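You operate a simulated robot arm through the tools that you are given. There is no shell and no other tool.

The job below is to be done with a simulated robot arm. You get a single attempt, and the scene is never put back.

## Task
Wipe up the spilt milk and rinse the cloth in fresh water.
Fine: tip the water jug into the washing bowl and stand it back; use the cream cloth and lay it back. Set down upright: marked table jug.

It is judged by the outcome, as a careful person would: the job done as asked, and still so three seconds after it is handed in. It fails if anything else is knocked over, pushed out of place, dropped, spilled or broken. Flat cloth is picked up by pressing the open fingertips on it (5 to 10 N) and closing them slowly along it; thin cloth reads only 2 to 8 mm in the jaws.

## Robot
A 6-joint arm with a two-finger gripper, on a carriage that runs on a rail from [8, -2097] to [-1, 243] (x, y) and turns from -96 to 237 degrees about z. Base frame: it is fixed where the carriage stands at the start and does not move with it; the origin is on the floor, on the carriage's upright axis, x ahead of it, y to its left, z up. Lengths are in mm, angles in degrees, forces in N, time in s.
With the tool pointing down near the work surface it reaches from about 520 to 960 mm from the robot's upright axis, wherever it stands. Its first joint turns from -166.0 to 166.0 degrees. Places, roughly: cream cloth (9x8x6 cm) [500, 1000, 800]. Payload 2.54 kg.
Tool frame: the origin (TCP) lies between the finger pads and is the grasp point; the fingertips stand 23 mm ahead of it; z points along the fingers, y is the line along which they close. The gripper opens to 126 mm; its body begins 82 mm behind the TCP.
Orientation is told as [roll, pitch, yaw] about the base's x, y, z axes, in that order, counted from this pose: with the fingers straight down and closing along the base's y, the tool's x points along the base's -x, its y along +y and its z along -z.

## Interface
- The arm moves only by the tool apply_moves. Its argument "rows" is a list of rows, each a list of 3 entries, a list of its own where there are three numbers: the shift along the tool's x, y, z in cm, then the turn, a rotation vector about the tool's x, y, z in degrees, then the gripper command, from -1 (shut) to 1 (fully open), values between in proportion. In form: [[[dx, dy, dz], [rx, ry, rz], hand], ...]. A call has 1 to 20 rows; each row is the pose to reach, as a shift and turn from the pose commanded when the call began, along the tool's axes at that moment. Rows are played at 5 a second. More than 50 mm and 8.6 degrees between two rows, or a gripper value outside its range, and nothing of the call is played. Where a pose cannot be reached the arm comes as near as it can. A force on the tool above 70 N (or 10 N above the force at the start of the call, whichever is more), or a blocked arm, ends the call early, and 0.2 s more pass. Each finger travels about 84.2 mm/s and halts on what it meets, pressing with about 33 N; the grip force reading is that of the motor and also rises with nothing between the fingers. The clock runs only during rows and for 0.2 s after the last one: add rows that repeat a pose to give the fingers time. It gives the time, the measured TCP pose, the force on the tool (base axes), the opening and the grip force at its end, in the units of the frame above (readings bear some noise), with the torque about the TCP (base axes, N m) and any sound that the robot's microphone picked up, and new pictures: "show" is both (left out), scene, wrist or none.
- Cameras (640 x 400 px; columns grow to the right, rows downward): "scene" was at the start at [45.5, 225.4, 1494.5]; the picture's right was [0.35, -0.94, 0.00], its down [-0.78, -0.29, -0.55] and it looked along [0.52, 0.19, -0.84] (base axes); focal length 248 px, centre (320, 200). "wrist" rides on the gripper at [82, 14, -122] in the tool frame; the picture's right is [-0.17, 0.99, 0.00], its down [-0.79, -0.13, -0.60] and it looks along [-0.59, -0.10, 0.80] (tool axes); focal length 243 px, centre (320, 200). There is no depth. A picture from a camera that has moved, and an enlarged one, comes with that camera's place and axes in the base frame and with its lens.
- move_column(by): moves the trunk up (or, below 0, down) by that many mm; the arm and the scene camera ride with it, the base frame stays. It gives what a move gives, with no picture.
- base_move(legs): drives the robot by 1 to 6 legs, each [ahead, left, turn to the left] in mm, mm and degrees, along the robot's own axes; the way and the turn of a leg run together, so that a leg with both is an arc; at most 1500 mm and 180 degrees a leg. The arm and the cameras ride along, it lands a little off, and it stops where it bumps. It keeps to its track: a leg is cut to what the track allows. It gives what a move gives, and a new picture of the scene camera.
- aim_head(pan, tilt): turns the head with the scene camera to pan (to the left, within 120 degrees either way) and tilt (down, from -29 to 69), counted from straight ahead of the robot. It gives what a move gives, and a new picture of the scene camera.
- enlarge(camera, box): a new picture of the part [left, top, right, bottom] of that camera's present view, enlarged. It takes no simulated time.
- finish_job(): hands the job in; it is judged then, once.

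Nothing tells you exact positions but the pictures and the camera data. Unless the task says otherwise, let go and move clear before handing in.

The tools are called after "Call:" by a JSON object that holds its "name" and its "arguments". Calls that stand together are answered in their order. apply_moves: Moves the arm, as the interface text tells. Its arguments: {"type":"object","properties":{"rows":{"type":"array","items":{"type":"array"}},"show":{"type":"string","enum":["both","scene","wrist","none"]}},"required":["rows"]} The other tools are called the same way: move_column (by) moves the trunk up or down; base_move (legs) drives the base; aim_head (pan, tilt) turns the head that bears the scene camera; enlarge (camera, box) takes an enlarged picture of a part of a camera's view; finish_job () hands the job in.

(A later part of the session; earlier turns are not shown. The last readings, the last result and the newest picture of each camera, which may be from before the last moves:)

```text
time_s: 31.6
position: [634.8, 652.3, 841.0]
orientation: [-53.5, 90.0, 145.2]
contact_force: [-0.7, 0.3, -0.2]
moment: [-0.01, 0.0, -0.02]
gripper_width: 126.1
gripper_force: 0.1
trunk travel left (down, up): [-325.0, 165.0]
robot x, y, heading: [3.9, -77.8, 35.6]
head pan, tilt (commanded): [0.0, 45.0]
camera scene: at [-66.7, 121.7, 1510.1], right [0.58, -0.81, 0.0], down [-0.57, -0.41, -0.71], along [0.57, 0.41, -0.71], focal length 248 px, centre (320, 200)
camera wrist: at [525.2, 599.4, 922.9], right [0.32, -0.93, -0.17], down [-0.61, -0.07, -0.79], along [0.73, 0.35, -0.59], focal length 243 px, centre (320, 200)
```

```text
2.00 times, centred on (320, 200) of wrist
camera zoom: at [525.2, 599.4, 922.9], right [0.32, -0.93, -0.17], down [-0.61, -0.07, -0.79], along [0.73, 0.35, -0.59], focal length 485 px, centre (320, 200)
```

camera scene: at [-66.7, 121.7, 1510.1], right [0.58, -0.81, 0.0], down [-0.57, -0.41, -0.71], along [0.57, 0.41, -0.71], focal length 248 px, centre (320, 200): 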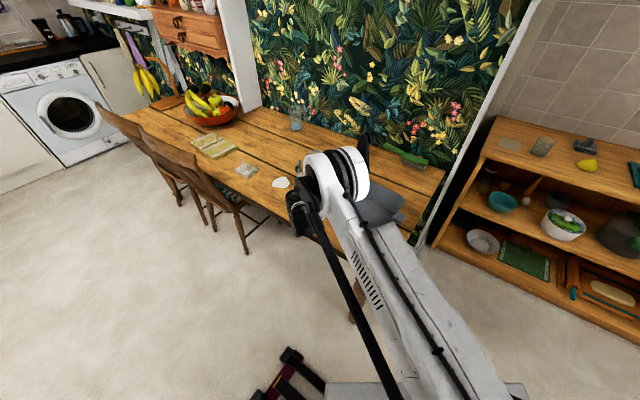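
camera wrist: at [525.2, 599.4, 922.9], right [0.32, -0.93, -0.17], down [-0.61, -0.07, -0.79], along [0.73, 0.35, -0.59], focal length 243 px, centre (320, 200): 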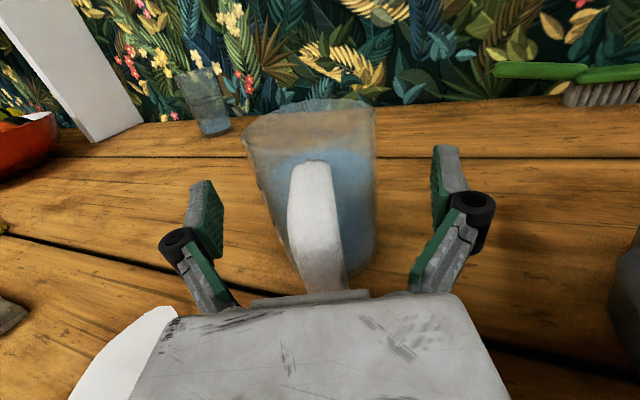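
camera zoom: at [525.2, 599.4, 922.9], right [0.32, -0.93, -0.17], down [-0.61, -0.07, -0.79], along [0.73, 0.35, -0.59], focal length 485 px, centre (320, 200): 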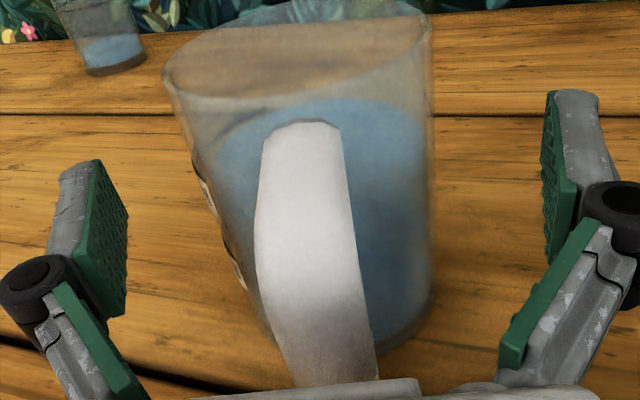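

The jug sits about 4 mm left of centre and 14 mm further ahead of the pads; I'll correct that and then close the fingers.

Call:
{"name": "apply_moves", "arguments": {"rows": [[[0, -0.2, 0.7], [0, 0, 0], 1], [[0, -0.4, 1.4], [0, 0, 0], 1], [[0, -0.4, 1.4], [0, 0, 0], 1]], "show": "wrist"}}

Call:
{"name": "enlarge", "arguments": {"camera": "wrist", "box": [160, 100, 480, 300]}}

```text
time_s: 32.5
position: [647.1, 661.1, 840.3]
orientation: [-51.4, 90.1, 147.4]
contact_force: [-0.5, 0.2, -0.5]
moment: [0.03, 0.03, 0.01]
gripper_width: 125.9
gripper_force: 0.2
trunk travel left (down, up): [-325.0, 165.0]
robot x, y, heading: [1.3, -78.1, 35.5]
head pan, tilt (commanded): [0.0, 45.0]
camera wrist: at [536.2, 608.5, 922.1], right [0.32, -0.93, -0.17], down [-0.61, -0.07, -0.79], along [0.73, 0.35, -0.59], focal length 243 px, centre (320, 200)
```

wrist: 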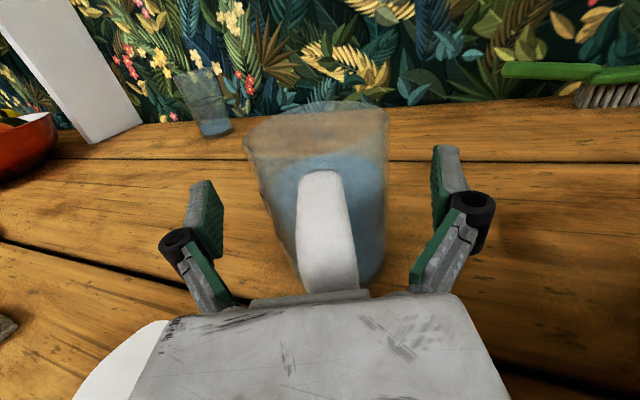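

```text
2.00 times, centred on (320, 200) of wrist
camera zoom: at [536.2, 608.5, 922.1], right [0.32, -0.93, -0.17], down [-0.61, -0.07, -0.79], along [0.73, 0.35, -0.59], focal length 485 px, centre (320, 200)
```

zoom: 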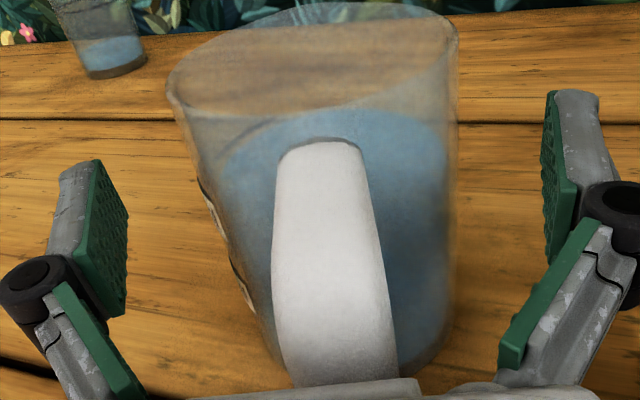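

Centred now. Closing the fingers gradually on the jug body.

Call:
{"name": "apply_moves", "arguments": {"rows": [[[0, 0, 0], [0, 0, 0], 0.8], [[0, 0, 0], [0, 0, 0], 0.65], [[0, 0, 0], [0, 0, 0], 0.52], [[0, 0, 0], [0, 0, 0], 0.44], [[0, 0, 0], [0, 0, 0], 0.38], [[0, 0, 0], [0, 0, 0], 0.32], [[0, 0, 0], [0, 0, 0], 0.25], [[0, 0, 0], [0, 0, 0], 0.15], [[0, 0, 0], [0, 0, 0], 0], [[0, 0, 0], [0, 0, 0], -0.2], [[0, 0, 0], [0, 0, 0], -0.2]], "show": "wrist"}}

Call:
{"name": "enlarge", "arguments": {"camera": "wrist", "box": [160, 100, 480, 300]}}

```text
time_s: 34.9
position: [646.2, 661.8, 840.1]
orientation: [-73.9, 90.0, 124.7]
contact_force: [-1.8, 0.8, 0.9]
moment: [0.0, -0.04, 0.0]
gripper_width: 51.4
gripper_force: 0.2
trunk travel left (down, up): [-325.0, 165.0]
robot x, y, heading: [0.3, -82.5, 35.6]
head pan, tilt (commanded): [0.0, 45.0]
camera wrist: at [536.0, 608.5, 922.3], right [0.32, -0.93, -0.17], down [-0.61, -0.07, -0.79], along [0.73, 0.35, -0.59], focal length 243 px, centre (320, 200)
```

wrist: 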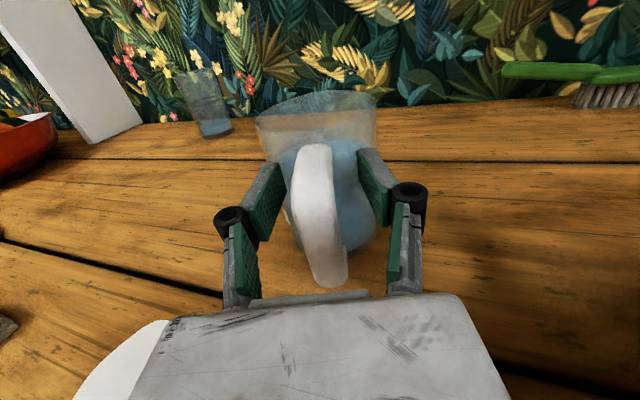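

```text
2.00 times, centred on (320, 200) of wrist
camera zoom: at [536.0, 608.5, 922.3], right [0.32, -0.93, -0.17], down [-0.61, -0.07, -0.79], along [0.73, 0.35, -0.59], focal length 485 px, centre (320, 200)
```

zoom: 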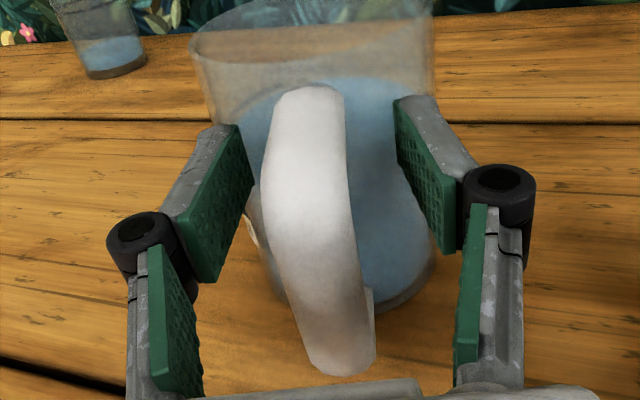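

The fingertips were just short of the jug's widest line, so closing nudged the jug forward about 30 mm; it is still upright. I'll open and re-measure before going deeper.

Call:
{"name": "apply_moves", "arguments": {"rows": [[[0, 0, 0], [0, 0, 0], 0.0], [[0, 0, 0], [0, 0, 0], 0.3], [[0, 0, 0], [0, 0, 0], 0.6], [[0, 0, 0], [0, 0, 0], 1], [[0, 0, 0], [0, 0, 0], 1], [[0, 0, 0], [0, 0, 0], 1]], "show": "both"}}

Call:
{"name": "enlarge", "arguments": {"camera": "wrist", "box": [160, 100, 480, 300]}}

```text
time_s: 36.2
position: [646.6, 661.8, 838.8]
orientation: [-59.9, 90.1, 138.9]
contact_force: [-0.7, 0.0, 1.0]
moment: [0.01, 0.03, -0.01]
gripper_width: 126.2
gripper_force: 0.0
trunk travel left (down, up): [-325.0, 165.0]
robot x, y, heading: [-0.6, -80.2, 35.8]
head pan, tilt (commanded): [0.0, 45.0]
camera scene: at [-66.8, 121.7, 1510.1], right [0.58, -0.81, 0.0], down [-0.57, -0.41, -0.71], along [0.57, 0.41, -0.71], focal length 248 px, centre (320, 200)
camera wrist: at [536.1, 608.4, 922.2], right [0.32, -0.93, -0.17], down [-0.61, -0.07, -0.79], along [0.73, 0.35, -0.59], focal length 243 px, centre (320, 200)
```

scene: 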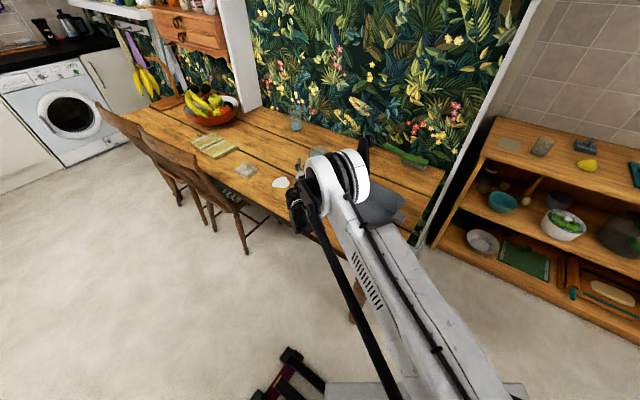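
wrist: 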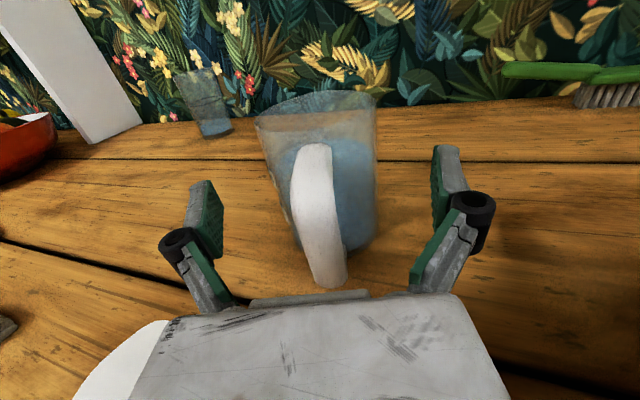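

```text
2.00 times, centred on (320, 200) of wrist
camera zoom: at [536.1, 608.4, 922.2], right [0.32, -0.93, -0.17], down [-0.61, -0.07, -0.79], along [0.73, 0.35, -0.59], focal length 485 px, centre (320, 200)
```

zoom: 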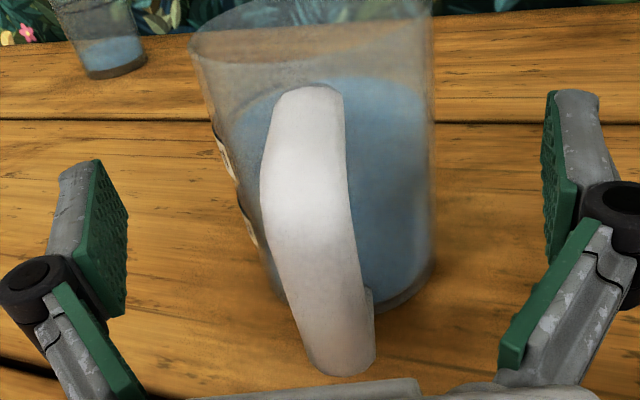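

From the close views I find the fingertips swing forward as they close (they reach only ~15 mm ahead of the TCP at jug width), which explains the slip. I'll advance about 43 mm so the jug's axis lies well within the pads, keeping ~10 mm between handle and palm.

Call:
{"name": "apply_moves", "arguments": {"rows": [[[0, 0.1, 1], [0, 0, 0], 1], [[0, 0.2, 2], [0, 0, 0], 1], [[0, 0.2, 3], [0, 0, 0], 1], [[0, 0.2, 3.6], [0, 0, 0], 1], [[0, 0.2, 3.6], [0, 0, 0], 1]], "show": "wrist"}}

Call:
{"name": "enlarge", "arguments": {"camera": "wrist", "box": [160, 100, 480, 300]}}

```text
time_s: 37.5
position: [681.6, 672.2, 839.4]
orientation: [-56.1, 90.0, 142.8]
contact_force: [0.1, 0.2, 0.0]
moment: [-0.02, -0.01, 0.02]
gripper_width: 125.9
gripper_force: 0.1
trunk travel left (down, up): [-325.0, 165.0]
robot x, y, heading: [-0.4, -79.2, 35.7]
head pan, tilt (commanded): [0.0, 45.0]
camera wrist: at [570.8, 618.6, 922.3], right [0.32, -0.93, -0.17], down [-0.61, -0.07, -0.79], along [0.73, 0.35, -0.59], focal length 243 px, centre (320, 200)
```

wrist: 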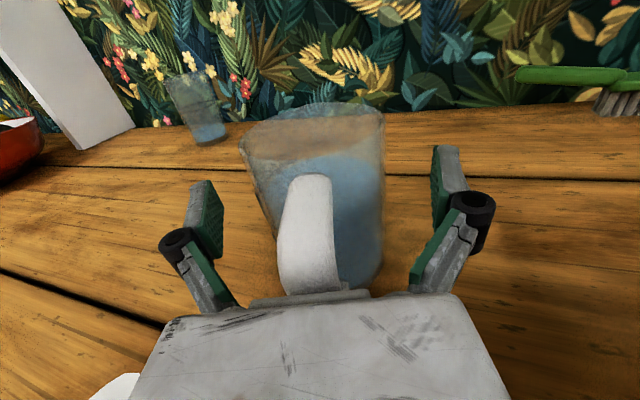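

```text
2.00 times, centred on (320, 200) of wrist
camera zoom: at [570.8, 618.6, 922.3], right [0.32, -0.93, -0.17], down [-0.61, -0.07, -0.79], along [0.73, 0.35, -0.59], focal length 485 px, centre (320, 200)
```

zoom: 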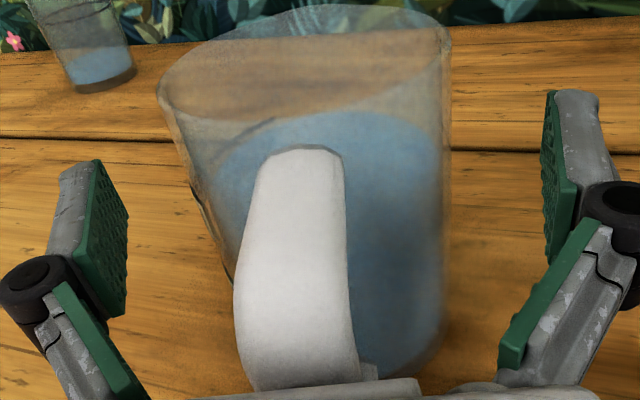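

About 11 mm more to go; the jug is laterally centred.

Call:
{"name": "apply_moves", "arguments": {"rows": [[[0, 0, 0.4], [0, 0, 0], 1], [[0, 0, 0.8], [0, 0, 0], 1], [[0, 0, 1.1], [0, 0, 0], 1], [[0, 0, 1.1], [0, 0, 0], 1]], "show": "wrist"}}

Call:
{"name": "enlarge", "arguments": {"camera": "wrist", "box": [160, 100, 480, 300]}}

```text
time_s: 38.5
position: [690.7, 675.5, 840.1]
orientation: [-110.8, 90.0, 87.9]
contact_force: [-2.5, -0.8, 2.5]
moment: [-0.04, 0.21, -0.03]
gripper_width: 126.0
gripper_force: 0.0
trunk travel left (down, up): [-325.0, 165.0]
robot x, y, heading: [-1.7, -78.3, 35.5]
head pan, tilt (commanded): [0.0, 45.0]
camera wrist: at [581.0, 622.1, 922.3], right [0.32, -0.93, -0.17], down [-0.61, -0.07, -0.79], along [0.73, 0.35, -0.59], focal length 243 px, centre (320, 200)
```

wrist: 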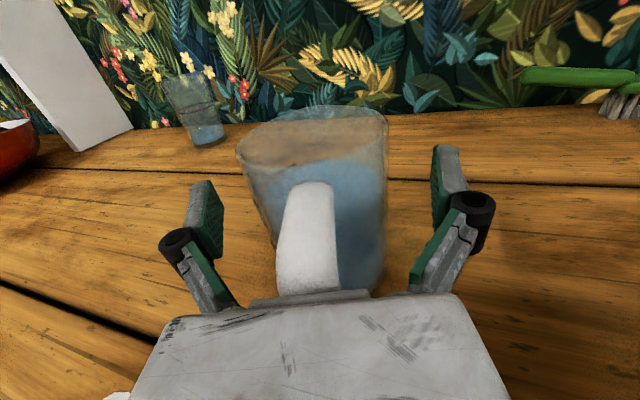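

```text
2.00 times, centred on (320, 200) of wrist
camera zoom: at [581.0, 622.1, 922.3], right [0.32, -0.93, -0.17], down [-0.61, -0.07, -0.79], along [0.73, 0.35, -0.59], focal length 485 px, centre (320, 200)
```

zoom: 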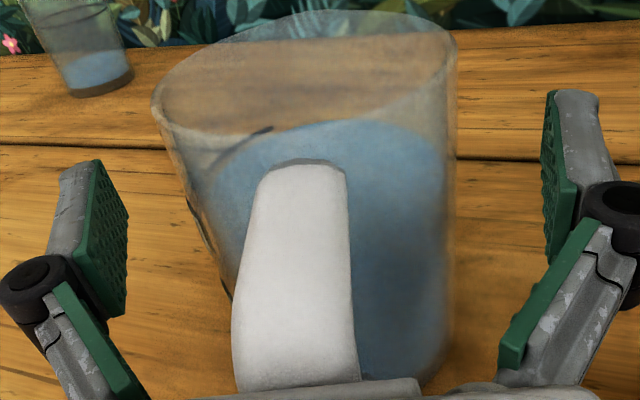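

There's a light touch between palm and handle, with the jug's axis ~9 mm inside the fingertips. I'll back off 1 mm and close slowly, checking that the width stops near 84 mm.

Call:
{"name": "apply_moves", "arguments": {"rows": [[[0, 0, -0.1], [0, 0, 0], 0.75], [[0, 0, -0.1], [0, 0, 0], 0.55], [[0, 0, -0.1], [0, 0, 0], 0.45], [[0, 0, -0.1], [0, 0, 0], 0.4], [[0, 0, -0.1], [0, 0, 0], 0.36], [[0, 0, -0.1], [0, 0, 0], 0.32], [[0, 0, -0.1], [0, 0, 0], 0.28], [[0, 0, -0.1], [0, 0, 0], 0.24], [[0, 0, -0.1], [0, 0, 0], 0.24]], "show": "wrist"}}

Call:
{"name": "enlarge", "arguments": {"camera": "wrist", "box": [160, 100, 480, 300]}}

```text
time_s: 40.5
position: [691.8, 676.2, 839.8]
orientation: [-63.1, 90.0, 135.5]
contact_force: [1.2, -1.7, 0.0]
moment: [-0.09, -0.11, -0.03]
gripper_width: 84.9
gripper_force: 32.6
trunk travel left (down, up): [-325.0, 165.0]
robot x, y, heading: [-0.6, -81.5, 35.5]
head pan, tilt (commanded): [0.0, 45.0]
camera wrist: at [580.9, 622.1, 922.2], right [0.32, -0.93, -0.17], down [-0.61, -0.07, -0.79], along [0.73, 0.35, -0.59], focal length 243 px, centre (320, 200)
```

wrist: 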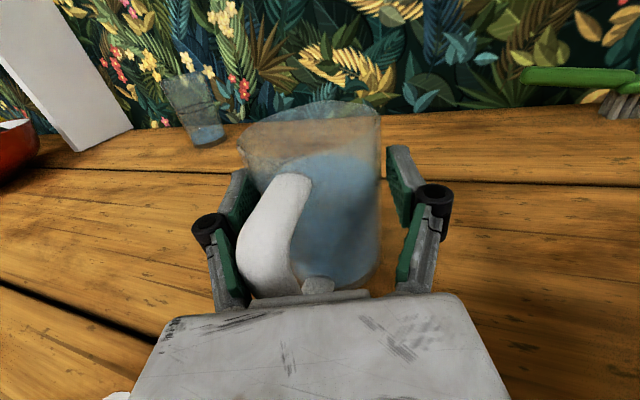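

```text
2.00 times, centred on (320, 200) of wrist
camera zoom: at [580.9, 622.1, 922.2], right [0.32, -0.93, -0.17], down [-0.61, -0.07, -0.79], along [0.73, 0.35, -0.59], focal length 485 px, centre (320, 200)
```

zoom: 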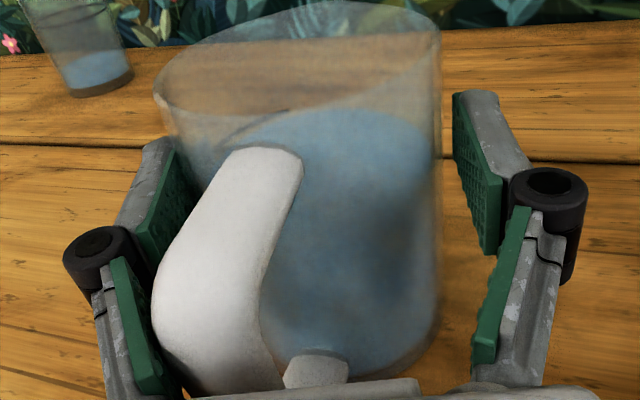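

Grip closed at jug width but the contact is near the fingertips and the jug twisted against a finger; that's not secure. I'll open, back out, and regrasp with the tool pitched down so the palm passes above the handle and the pads can go deeper.

Call:
{"name": "apply_moves", "arguments": {"rows": [[[0, 0, 0], [0, 0, 0], 0.4], [[0, 0, 0], [0, 0, 0], 0.6], [[0, 0, 0], [0, 0, 0], 1], [[0, 0, 0], [0, 0, 0], 1], [[0, 0, -3], [0, 0, 0], 1], [[0, 0, -6], [0, 0, 0], 1], [[0, 0, -9], [0, 0, 0], 1], [[0, 0, -12], [0, 0, 0], 1], [[0, 0, -14], [0, 0, 0], 1], [[0, 0, -14], [0, 0, 0], 1]], "show": "wrist"}}

Call:
{"name": "enlarge", "arguments": {"camera": "wrist", "box": [220, 50, 460, 200]}}

```text
time_s: 42.6
position: [560.0, 630.5, 841.2]
orientation: [-89.3, 90.0, 109.4]
contact_force: [0.1, 0.1, 0.1]
moment: [-0.02, 0.02, 0.01]
gripper_width: 126.1
gripper_force: 0.0
trunk travel left (down, up): [-325.0, 165.0]
robot x, y, heading: [-0.9, -77.6, 35.4]
head pan, tilt (commanded): [0.0, 45.0]
camera wrist: at [449.1, 577.0, 922.8], right [0.32, -0.93, -0.17], down [-0.61, -0.07, -0.79], along [0.73, 0.35, -0.59], focal length 243 px, centre (320, 200)
```

wrist: 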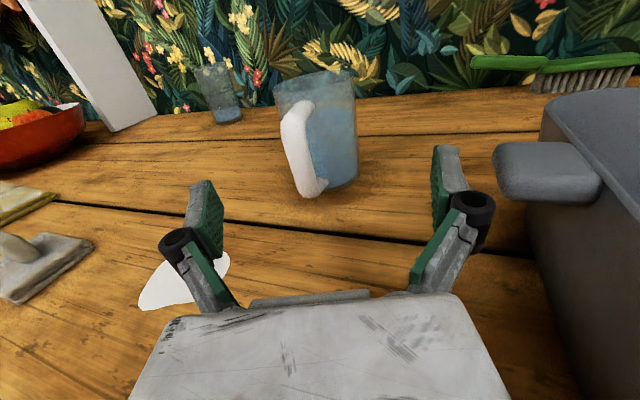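

```text
2.67 times, centred on (340, 125) of wrist
camera zoom: at [449.1, 577.0, 922.8], right [0.32, -0.93, -0.17], down [-0.61, -0.07, -0.79], along [0.73, 0.35, -0.59], focal length 647 px, centre (267, 400)
```

zoom: 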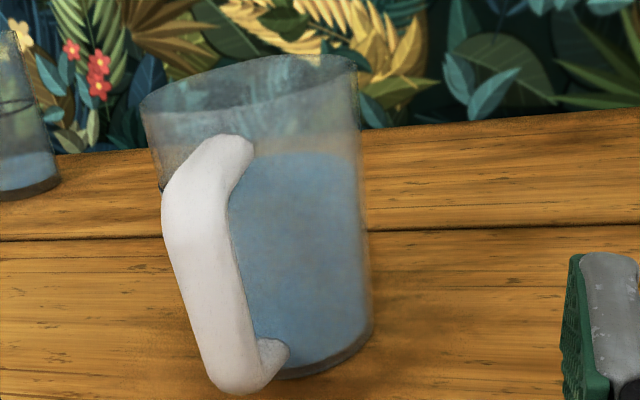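

The jug now stands near [706, 682] with its handle towards azimuth 180°. I'll shift the carriage 60 mm left, then set the tool to azimuth 0° and pitch it 25° down while still well behind the jug.

Call:
{"name": "base_move", "arguments": {"legs": [[34.8, 48.8, 0]]}}

```text
time_s: 43.6
position: [560.6, 690.4, 839.5]
orientation: [-75.7, 90.0, 123.0]
contact_force: [-0.1, 0.8, -0.7]
moment: [0.02, -0.01, 0.01]
gripper_width: 125.8
gripper_force: 0.0
trunk travel left (down, up): [-325.0, 165.0]
robot x, y, heading: [0.3, -16.5, 35.5]
head pan, tilt (commanded): [0.0, 45.0]
camera scene: at [-66.9, 181.4, 1510.1], right [0.58, -0.81, 0.0], down [-0.58, -0.41, -0.71], along [0.57, 0.41, -0.71], focal length 248 px, centre (320, 200)
```

scene: 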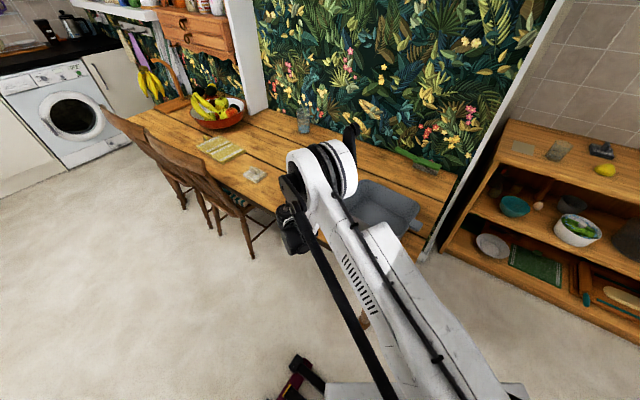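

Call:
{"name": "apply_moves", "arguments": {"rows": [[[0.1, 0.16, -0.07], [-3.68, -4.95, 0.82], 1], [[0.2, 0.31, -0.13], [-7.36, -9.91, 1.63], 1], [[0.3, 0.47, -0.2], [-11.04, -14.86, 2.45], 1], [[0.4, 0.62, -0.26], [-14.72, -19.82, 3.26], 1], [[0.5, 0.78, -0.33], [-18.4, -24.77, 4.08], 1], [[0.5, 0.78, -0.33], [-18.4, -24.77, 4.08], 1]], "show": "both"}}

Call:
{"name": "enlarge", "arguments": {"camera": "wrist", "box": [220, 50, 460, 200]}}

```text
time_s: 45.0
position: [559.9, 681.8, 845.4]
orientation: [0.0, 64.9, 180.0]
contact_force: [0.1, -0.5, 0.1]
moment: [0.0, 0.0, 0.01]
gripper_width: 126.0
gripper_force: 0.1
trunk travel left (down, up): [-325.0, 165.0]
robot x, y, heading: [0.7, -16.9, 35.4]
head pan, tilt (commanded): [0.0, 45.0]
camera scene: at [-66.9, 181.6, 1510.1], right [0.58, -0.81, 0.0], down [-0.58, -0.41, -0.71], along [0.58, 0.41, -0.71], focal length 248 px, centre (320, 200)
camera wrist: at [484.4, 666.6, 971.7], right [-0.07, -0.99, -0.15], down [-0.88, 0.13, -0.46], along [0.48, 0.1, -0.87], focal length 243 px, centre (320, 200)
```

scene: 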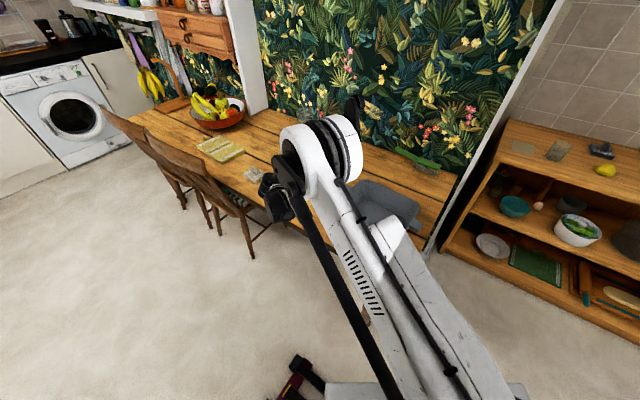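
wrist: 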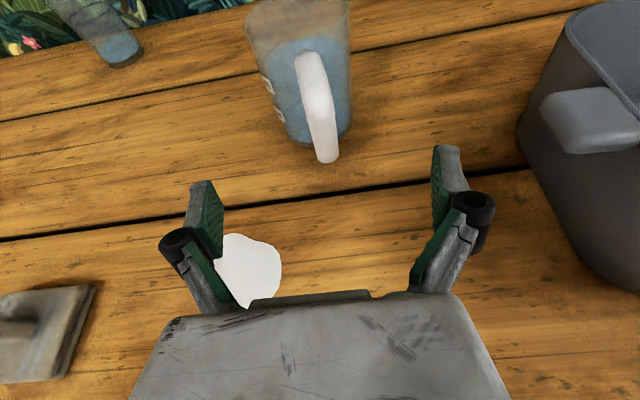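

```text
2.67 times, centred on (340, 125) of wrist
camera zoom: at [484.4, 666.6, 971.7], right [-0.07, -0.99, -0.15], down [-0.88, 0.13, -0.46], along [0.48, 0.1, -0.87], focal length 647 px, centre (267, 400)
```

zoom: 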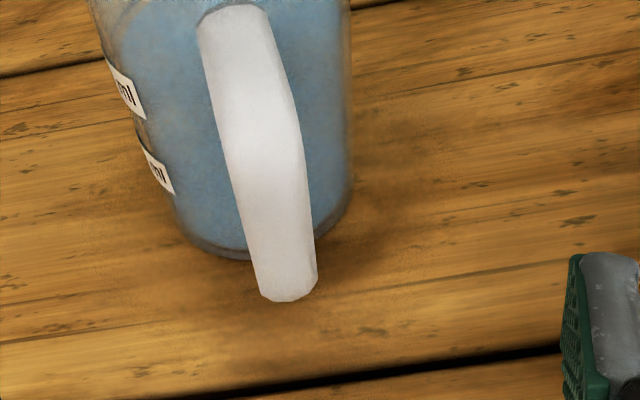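

Good: handle is in line, jug axis about [705, 685]. I'll advance level along +x most of the way and check alignment.

Call:
{"name": "apply_moves", "arguments": {"rows": [[[0.6, -0.1, 1.6], [0, 0, 0], 1], [[1.5, -0.2, 4], [0, 0, 0], 1], [[2.3, -0.3, 6.2], [0, 0, 0], 1], [[3.05, -0.32, 7.96], [0, 0, 0], 1], [[3.05, -0.32, 7.96], [0, 0, 0], 1]], "show": "wrist"}}

Call:
{"name": "enlarge", "arguments": {"camera": "wrist", "box": [160, 50, 480, 250]}}

```text
time_s: 46.2
position: [646.2, 685.2, 839.2]
orientation: [-0.1, 65.1, 180.0]
contact_force: [0.6, -0.7, 0.5]
moment: [0.0, 0.01, 0.0]
gripper_width: 126.1
gripper_force: 0.1
trunk travel left (down, up): [-325.0, 165.0]
robot x, y, heading: [-3.0, -14.8, 35.6]
head pan, tilt (commanded): [0.0, 45.0]
camera wrist: at [570.2, 670.8, 965.0], right [-0.07, -0.99, -0.15], down [-0.88, 0.13, -0.46], along [0.48, 0.1, -0.87], focal length 243 px, centre (320, 200)
```

wrist: 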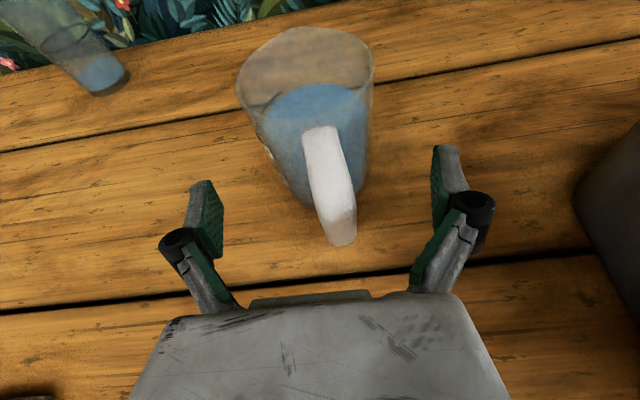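

```text
2.00 times, centred on (320, 150) of wrist
camera zoom: at [570.2, 670.8, 965.0], right [-0.07, -0.99, -0.15], down [-0.88, 0.13, -0.46], along [0.48, 0.1, -0.87], focal length 485 px, centre (320, 300)
```

zoom: 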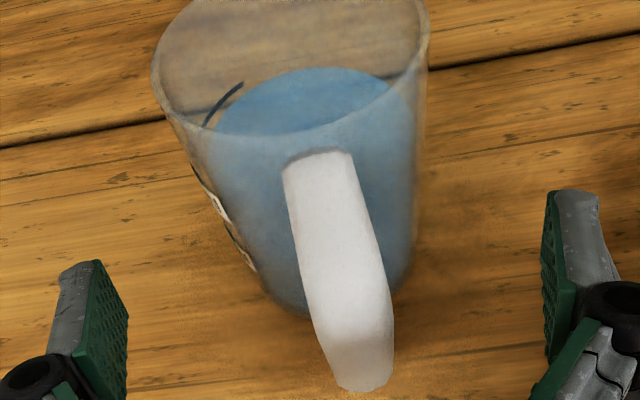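

The jug is centred laterally, 58 mm ahead. Advancing in two stages while watching the force.

Call:
{"name": "apply_moves", "arguments": {"rows": [[[0.5, 0, 1.1], [0, 0, 0], 1], [[1, 0, 2.2], [0, 0, 0], 1], [[1.5, 0, 3.2], [0, 0, 0], 1], [[1.5, 0, 3.2], [0, 0, 0], 1]], "show": "wrist"}}

Call:
{"name": "enlarge", "arguments": {"camera": "wrist", "box": [160, 50, 480, 250]}}

```text
time_s: 47.2
position: [681.7, 685.0, 838.9]
orientation: [0.0, 64.9, 179.8]
contact_force: [0.5, -0.1, 0.7]
moment: [-0.02, -0.05, 0.01]
gripper_width: 125.7
gripper_force: 0.2
trunk travel left (down, up): [-325.0, 165.0]
robot x, y, heading: [-3.9, -20.8, 35.6]
head pan, tilt (commanded): [0.0, 45.0]
camera wrist: at [605.1, 670.1, 965.5], right [-0.07, -0.99, -0.15], down [-0.88, 0.13, -0.46], along [0.48, 0.1, -0.87], focal length 243 px, centre (320, 200)
```

wrist: 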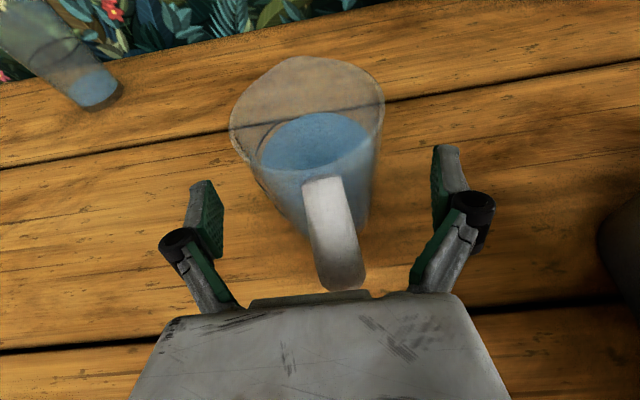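

```text
2.00 times, centred on (320, 150) of wrist
camera zoom: at [605.1, 670.1, 965.5], right [-0.07, -0.99, -0.15], down [-0.88, 0.13, -0.46], along [0.48, 0.1, -0.87], focal length 485 px, centre (320, 300)
```

zoom: 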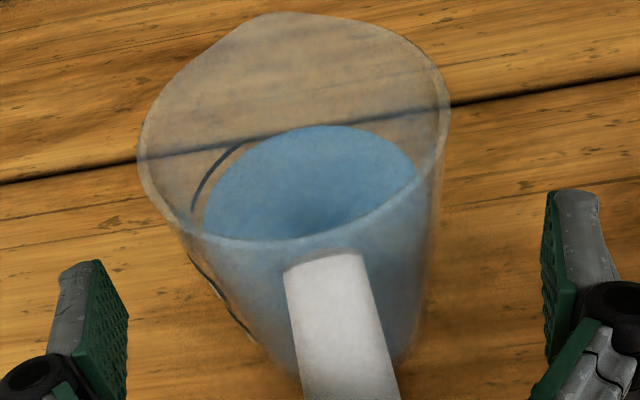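

Call:
{"name": "apply_moves", "arguments": {"rows": [[[0.4, 0, 0.8], [0, 0, 0], 1], [[0.8, 0, 1.6], [0, 0, 0], 1], [[1.1, 0, 2.3], [0, 0, 0], 1], [[1.1, 0, 2.3], [0, 0, 0], 1]], "show": "wrist"}}

Call:
{"name": "enlarge", "arguments": {"camera": "wrist", "box": [160, 80, 480, 300]}}

```text
time_s: 48.2
position: [706.5, 685.4, 839.9]
orientation: [-0.1, 65.1, 179.9]
contact_force: [-2.5, 0.5, 0.9]
moment: [-0.01, 0.07, -0.02]
gripper_width: 125.7
gripper_force: 0.0
trunk travel left (down, up): [-325.0, 165.0]
robot x, y, heading: [1.9, -20.8, 35.8]
head pan, tilt (commanded): [0.0, 45.0]
camera wrist: at [630.2, 670.5, 966.2], right [-0.07, -0.99, -0.15], down [-0.88, 0.13, -0.46], along [0.48, 0.1, -0.87], focal length 243 px, centre (320, 200)
```

wrist: 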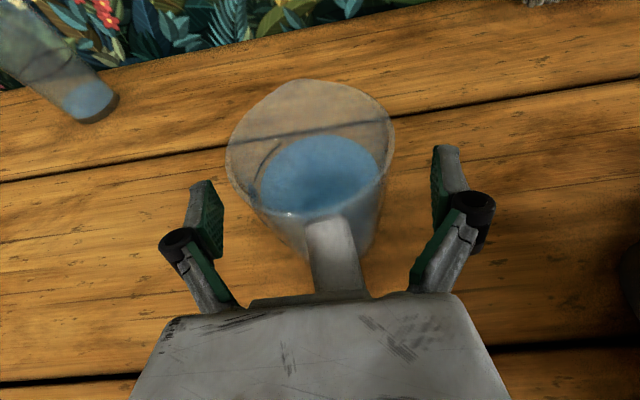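

```text
1.82 times, centred on (320, 190) of wrist
camera zoom: at [630.2, 670.5, 966.2], right [-0.07, -0.99, -0.15], down [-0.88, 0.13, -0.46], along [0.48, 0.1, -0.87], focal length 441 px, centre (320, 218)
```

zoom: 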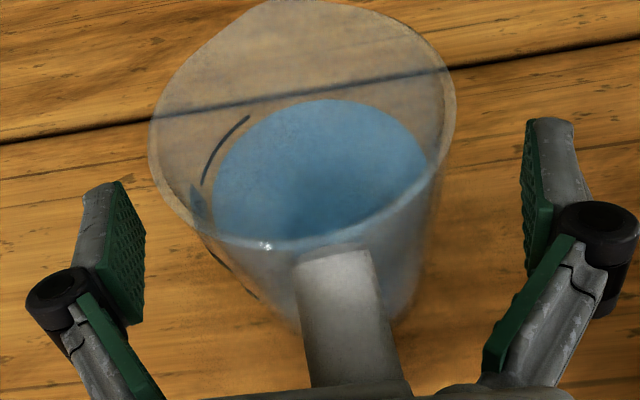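

The palm lightly touches the handle. I'll back off a little, pitch 10° more so the palm rises over the handle, then ease forward again.

Call:
{"name": "apply_moves", "arguments": {"rows": [[[-0.25, 0, -0.54], [0, 0, 0], 1], [[-0.25, 0, -0.54], [0, -5, 0], 1], [[-0.25, 0, -0.54], [0, -10, 0], 1], [[-0.1, 0, -0.2], [0, -10, 0], 1], [[0.1, 0, 0.2], [0, -10, 0], 1], [[0.21, 0, 0.45], [0, -10, 0], 1], [[0.21, 0, 0.45], [0, -10, 0], 1]], "show": "wrist"}}

Call:
{"name": "enlarge", "arguments": {"camera": "wrist", "box": [160, 80, 480, 300]}}

```text
time_s: 49.8
position: [710.9, 685.5, 838.8]
orientation: [-0.1, 55.0, 179.9]
contact_force: [-0.9, 0.2, 0.5]
moment: [-0.03, 0.02, -0.02]
gripper_width: 126.0
gripper_force: 0.1
trunk travel left (down, up): [-325.0, 165.0]
robot x, y, heading: [0.8, -16.3, 35.4]
head pan, tilt (commanded): [0.0, 45.0]
camera wrist: at [657.9, 670.1, 976.8], right [-0.1, -0.99, -0.14], down [-0.94, 0.13, -0.3], along [0.32, 0.1, -0.94], focal length 243 px, centre (320, 200)
```

wrist: 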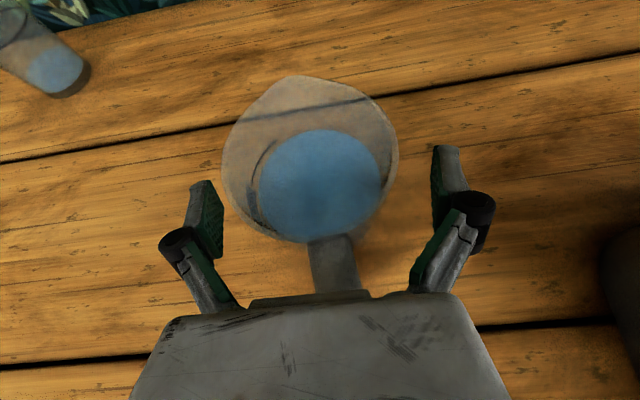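

```text
1.82 times, centred on (320, 190) of wrist
camera zoom: at [657.9, 670.1, 976.8], right [-0.1, -0.99, -0.14], down [-0.94, 0.13, -0.3], along [0.32, 0.1, -0.94], focal length 441 px, centre (320, 218)
```

zoom: 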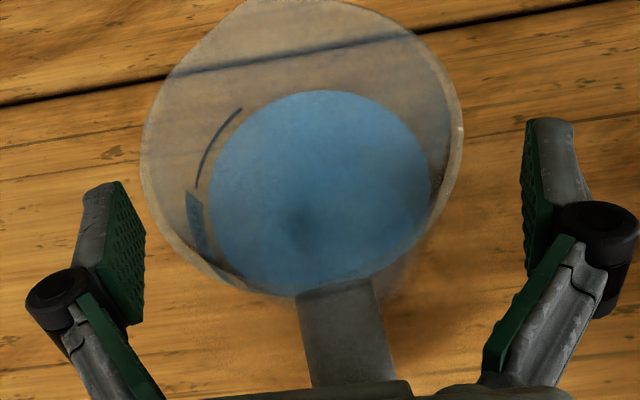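

Clear of the handle now, with the jug axis 3 mm ahead of the TCP and centred. Closing slowly.

Call:
{"name": "apply_moves", "arguments": {"rows": [[[0, 0, 0], [0, 0, 0], 0.75], [[0, 0, 0], [0, 0, 0], 0.55], [[0, 0, 0], [0, 0, 0], 0.46], [[0, 0, 0], [0, 0, 0], 0.42], [[0, 0, 0], [0, 0, 0], 0.38], [[0, 0, 0], [0, 0, 0], 0.35], [[0, 0, 0], [0, 0, 0], 0.32], [[0, 0, 0], [0, 0, 0], 0.28], [[0, 0, 0], [0, 0, 0], 0.24], [[0, 0, 0], [0, 0, 0], 0.24]], "show": "wrist"}}

Call:
{"name": "enlarge", "arguments": {"camera": "wrist", "box": [160, 80, 480, 300]}}

```text
time_s: 52.0
position: [709.5, 684.5, 838.4]
orientation: [0.0, 55.0, 180.1]
contact_force: [-2.1, 0.3, -0.1]
moment: [-0.13, 0.02, 0.01]
gripper_width: 94.1
gripper_force: 32.8
trunk travel left (down, up): [-325.0, 165.0]
robot x, y, heading: [-4.6, -14.8, 35.7]
head pan, tilt (commanded): [0.0, 45.0]
camera wrist: at [657.7, 670.1, 976.9], right [-0.1, -0.99, -0.14], down [-0.94, 0.13, -0.3], along [0.32, 0.1, -0.94], focal length 243 px, centre (320, 200)
```

wrist: 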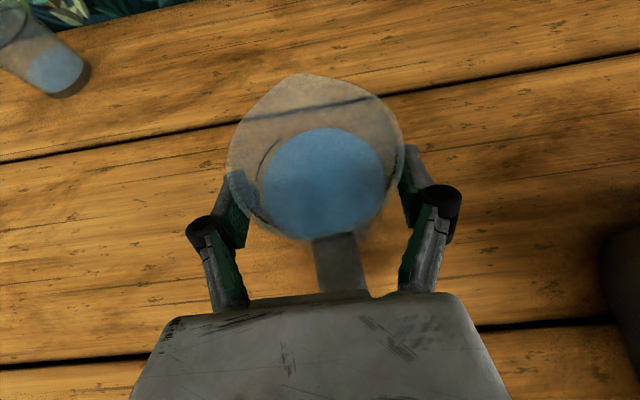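

```text
1.82 times, centred on (320, 190) of wrist
camera zoom: at [657.7, 670.1, 976.9], right [-0.1, -0.99, -0.14], down [-0.94, 0.13, -0.3], along [0.32, 0.1, -0.94], focal length 441 px, centre (320, 218)
```

zoom: 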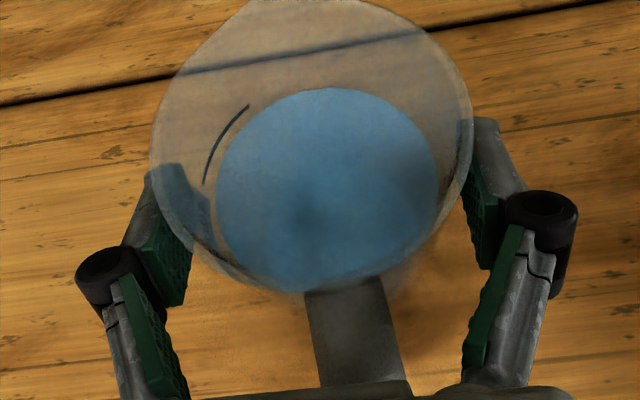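

The grip is firm (33 N) with pads well onto the jug. A small test lift.

Call:
{"name": "apply_moves", "arguments": {"rows": [[[0.2, 0, -0.14], [0, 0, 0], 0.2], [[0.41, 0, -0.29], [0, 0, 0], 0.2], [[0.82, 0, -0.57], [0, 0, 0], 0.2], [[1.23, 0, -0.86], [0, 0, 0], 0.2], [[1.23, 0, -0.86], [0, 0, 0], 0.2]], "show": "wrist"}}

Call:
{"name": "enlarge", "arguments": {"camera": "wrist", "box": [160, 80, 480, 300]}}

```text
time_s: 53.2
position: [711.6, 683.5, 854.1]
orientation: [0.0, 55.0, 180.0]
contact_force: [0.2, 0.1, -5.5]
moment: [0.03, -0.01, 0.0]
gripper_width: 93.8
gripper_force: 33.2
trunk travel left (down, up): [-325.0, 165.0]
robot x, y, heading: [-3.6, -13.6, 35.4]
head pan, tilt (commanded): [0.0, 45.0]
camera wrist: at [658.2, 669.8, 991.6], right [-0.1, -0.99, -0.14], down [-0.94, 0.13, -0.3], along [0.32, 0.1, -0.94], focal length 243 px, centre (320, 200)
```

wrist: 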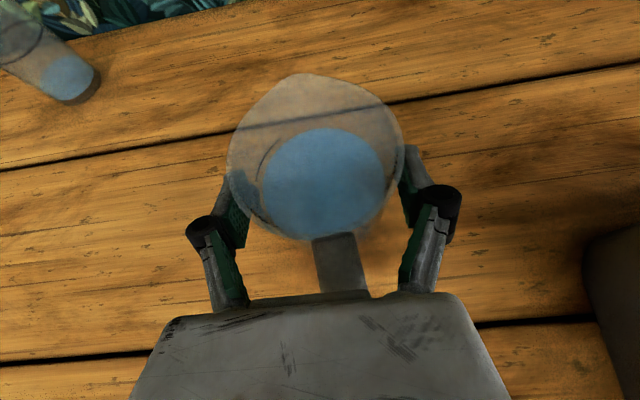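

```text
1.82 times, centred on (320, 190) of wrist
camera zoom: at [658.2, 669.8, 991.6], right [-0.1, -0.99, -0.14], down [-0.94, 0.13, -0.3], along [0.32, 0.1, -0.94], focal length 441 px, centre (320, 218)
```

zoom: 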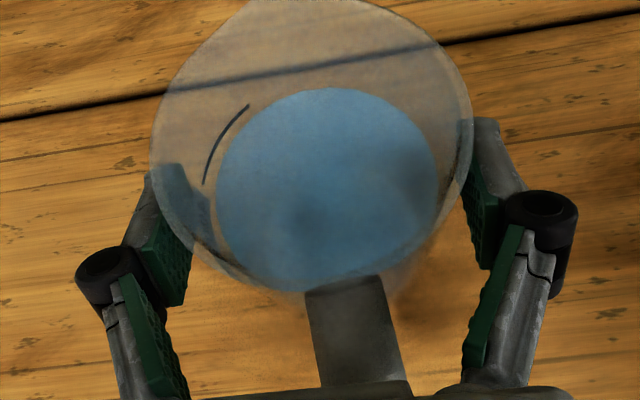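

The jug is held steadily (about 5.5 N of weight, no slip). I'll lift it clear, keeping it upright.

Call:
{"name": "apply_moves", "arguments": {"rows": [[[0.8, 0, -0.6], [0, 0, 0], 0.2], [[1.64, 0, -1.15], [0, 0, 0], 0.2], [[3.28, 0, -2.29], [0, 0, 0], 0.2], [[4.92, 0, -3.44], [0, 0, 0], 0.2], [[5.28, 0, -5.53], [0, 0, 0], 0.2], [[5.37, 0, -8.03], [0, 0, 0], 0.2], [[5.45, 0, -10.53], [0, 0, 0], 0.2], [[5.36, 0, -12.91], [0, 0, 0], 0.2], [[4.87, 0, -15.01], [0, 0, 0], 0.2], [[4.34, 0, -16.47], [0, 0, 0], 0.2], [[4.34, 0, -16.47], [0, 0, 0], 0.2]], "show": "both"}}

```text
time_s: 55.6
position: [601.1, 685.1, 982.8]
orientation: [0.0, 54.9, 179.9]
contact_force: [0.2, 0.3, -5.0]
moment: [0.04, -0.01, 0.0]
gripper_width: 93.4
gripper_force: 32.8
trunk travel left (down, up): [-325.0, 165.0]
robot x, y, heading: [-1.2, -19.7, 35.3]
head pan, tilt (commanded): [0.0, 45.0]
camera scene: at [-66.8, 182.0, 1510.0], right [0.58, -0.81, 0.0], down [-0.58, -0.41, -0.71], along [0.57, 0.41, -0.71], focal length 248 px, centre (320, 200)
camera wrist: at [548.0, 670.4, 1121.3], right [-0.1, -0.99, -0.14], down [-0.94, 0.13, -0.3], along [0.32, 0.1, -0.94], focal length 243 px, centre (320, 200)
```

scene: 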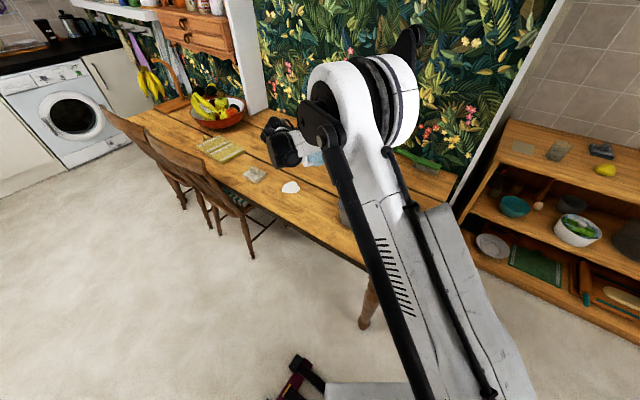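
wrist: 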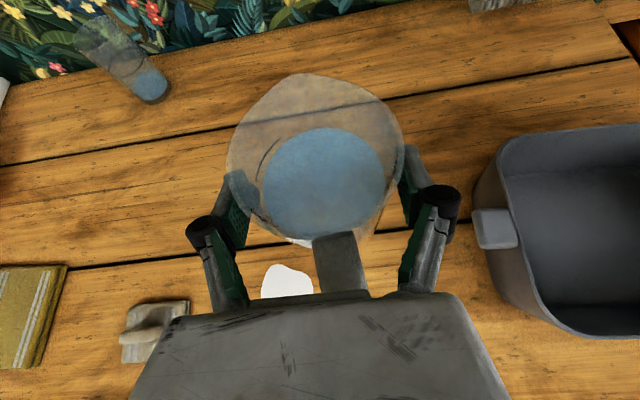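

Steady. Now I drive the carriage back towards -y in short legs to bring the jug near the bowl with good arm posture.

Call:
{"name": "base_move", "arguments": {"legs": [[-35.6, -50.3, 0], [-35.6, -50.3, 0], [-35.6, -50.3, 0]]}}

```text
time_s: 57.8
position: [601.0, 501.4, 983.9]
orientation: [-0.1, 54.9, -180.1]
contact_force: [-1.0, -0.2, -5.1]
moment: [0.02, 0.01, 0.01]
gripper_width: 93.6
gripper_force: 33.1
trunk travel left (down, up): [-325.0, 165.0]
robot x, y, heading: [0.4, -203.2, 35.6]
head pan, tilt (commanded): [0.0, 45.0]
camera scene: at [-66.3, -2.9, 1510.1], right [0.58, -0.81, 0.0], down [-0.57, -0.41, -0.71], along [0.57, 0.41, -0.71], focal length 248 px, centre (320, 200)
```

scene: 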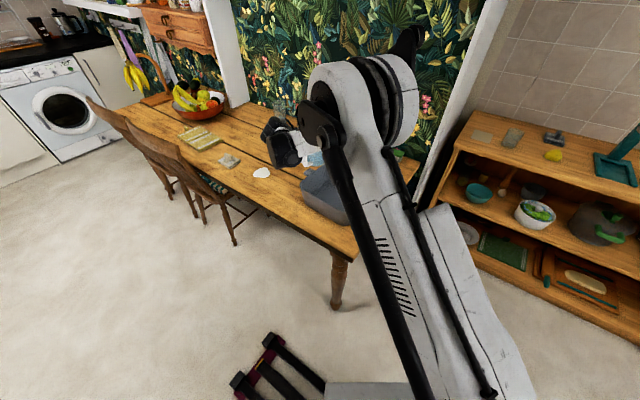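

Call:
{"name": "apply_moves", "arguments": {"rows": [[[-0.2, 0.8, -0.3], [0, 0, 0], 0.2], [[-0.6, 2.4, -0.9], [0, 0, 0], 0.2], [[-1.1, 4.4, -1.6], [0, 0, 0], 0.2], [[-1.6, 6.3, -2.3], [0, 0, 0], 0.2], [[-2, 7.6, -2.8], [0, 0, 0], 0.2], [[-2.06, 8.1, -2.95], [0, 0, 0], 0.2], [[-2.06, 8.1, -2.95], [0, 0, 0], 0.2]], "show": "both"}}

```text
time_s: 59.4
position: [564.8, 420.2, 984.8]
orientation: [0.0, 55.0, -180.1]
contact_force: [0.0, 0.1, -5.9]
moment: [0.01, -0.03, 0.02]
gripper_width: 93.5
gripper_force: 33.1
trunk travel left (down, up): [-325.0, 165.0]
robot x, y, heading: [0.2, -203.9, 35.8]
head pan, tilt (commanded): [0.0, 45.0]
camera scene: at [-66.2, -2.7, 1510.1], right [0.58, -0.81, 0.0], down [-0.57, -0.41, -0.71], along [0.57, 0.41, -0.71], focal length 248 px, centre (320, 200)
camera wrist: at [512.3, 405.3, 1121.5], right [-0.09, -0.99, -0.14], down [-0.94, 0.13, -0.3], along [0.32, 0.1, -0.94], focal length 243 px, centre (320, 200)
```

scene: 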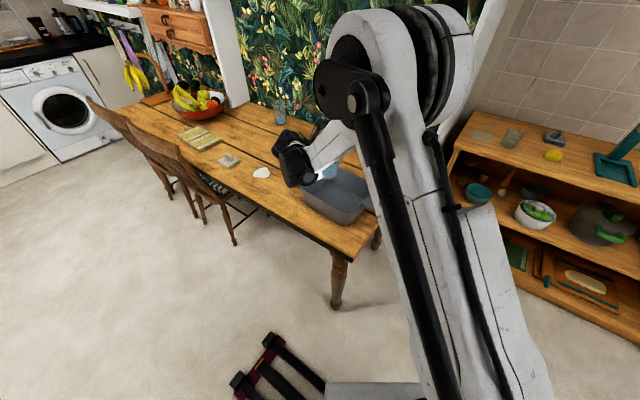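
wrist: 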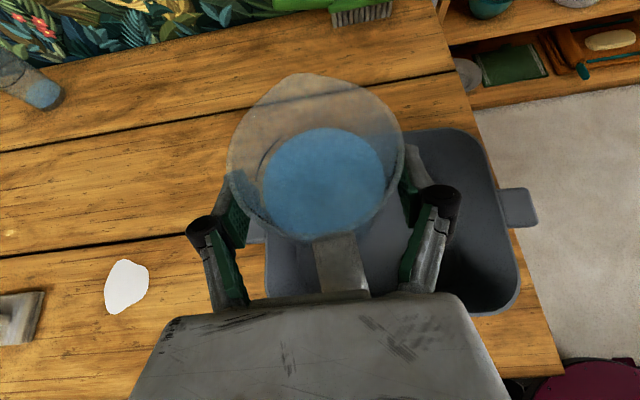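

The jug is held over the bowl's middle. I'll start tipping it sideways (top towards -y), slowly, to 42°.

Call:
{"name": "apply_moves", "arguments": {"rows": [[[0, 0, 0], [1.72, 0, 2.46], 0.2], [[0, 0, 0], [3.44, 0, 4.92], 0.2], [[0, 0, 0], [5.16, 0, 7.37], 0.2], [[0, 0, 0], [6.88, 0, 9.83], 0.2], [[0, 0, 0], [8.6, 0, 12.29], 0.2], [[0, 0, 0], [10.33, 0, 14.75], 0.2], [[0, 0, 0], [12.05, 0, 17.2], 0.2], [[0, 0, 0], [13.77, 0, 19.66], 0.2], [[0, 0, 0], [15.49, 0, 22.12], 0.2], [[0, 0, 0], [17.2, 0, 24.58], 0.2], [[0, 0, 0], [18.36, 0, 26.2], 0.2], [[0, 0, 0], [19.5, 0, 27.85], 0.2], [[0, 0, 0], [20.65, 0, 29.5], 0.2], [[0, 0, 0], [21.8, 0, 31.13], 0.2], [[0, 0, 0], [22.94, 0, 32.77], 0.2], [[0, 0, 0], [24.09, 0, 34.4], 0.2]], "show": "both"}}

```text
time_s: 62.8
position: [564.9, 420.7, 983.1]
orientation: [-57.6, 37.5, 136.3]
contact_force: [0.3, -0.1, -4.6]
moment: [-0.11, 0.01, 0.0]
gripper_width: 93.3
gripper_force: 32.9
trunk travel left (down, up): [-325.0, 165.0]
robot x, y, heading: [2.1, -201.8, 35.5]
head pan, tilt (commanded): [0.0, 45.0]
camera scene: at [-66.2, -2.7, 1510.1], right [0.58, -0.81, 0.0], down [-0.57, -0.41, -0.71], along [0.57, 0.41, -0.71], focal length 248 px, centre (320, 200)
camera wrist: at [512.8, 317.3, 1076.5], right [-0.09, -0.64, -0.76], down [-0.94, 0.3, -0.14], along [0.32, 0.7, -0.63], focal length 243 px, centre (320, 200)
```

scene: 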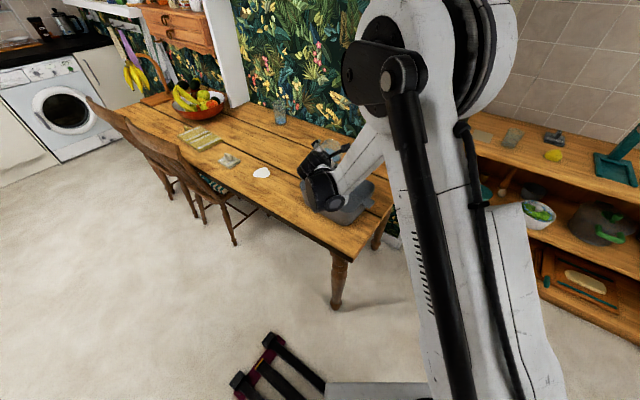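
wrist: 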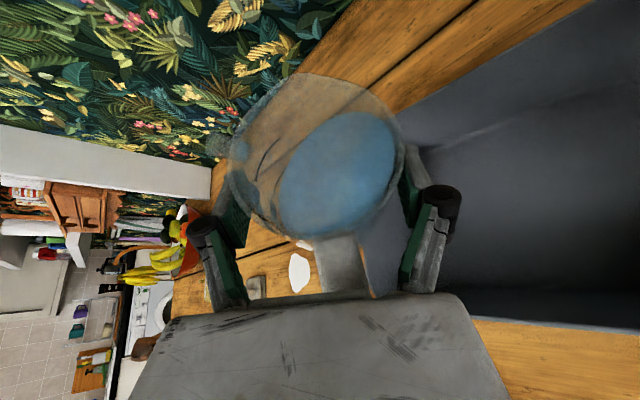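

Call:
{"name": "enlarge", "arguments": {"camera": "wrist", "box": [200, 50, 640, 330]}}

Call:
{"name": "enlarge", "arguments": {"camera": "scene", "box": [280, 120, 420, 260]}}

```text
1.43 times, centred on (420, 190) of wrist
camera zoom: at [512.8, 317.3, 1076.5], right [-0.09, -0.64, -0.76], down [-0.94, 0.3, -0.14], along [0.32, 0.7, -0.63], focal length 347 px, centre (177, 214)
```

zoom: 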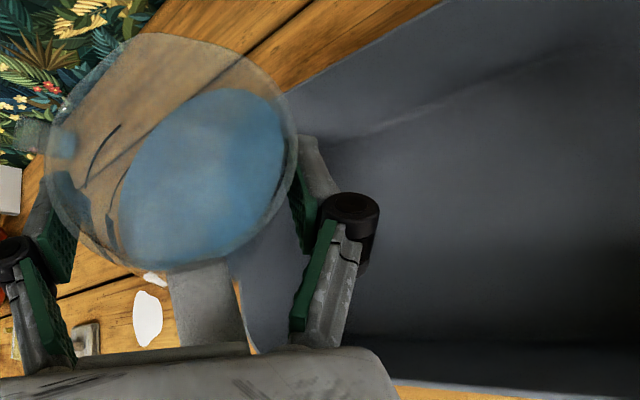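

```text
2.86 times, centred on (350, 190) of scene
camera zoom: at [-66.2, -2.7, 1510.1], right [0.58, -0.81, 0.0], down [-0.57, -0.41, -0.71], along [0.57, 0.41, -0.71], focal length 707 px, centre (234, 229)
```

zoom: 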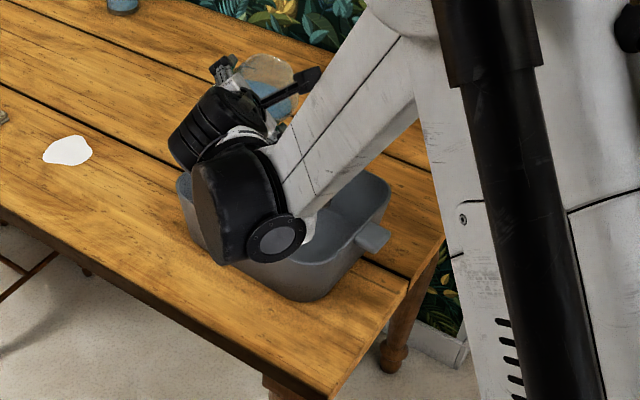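

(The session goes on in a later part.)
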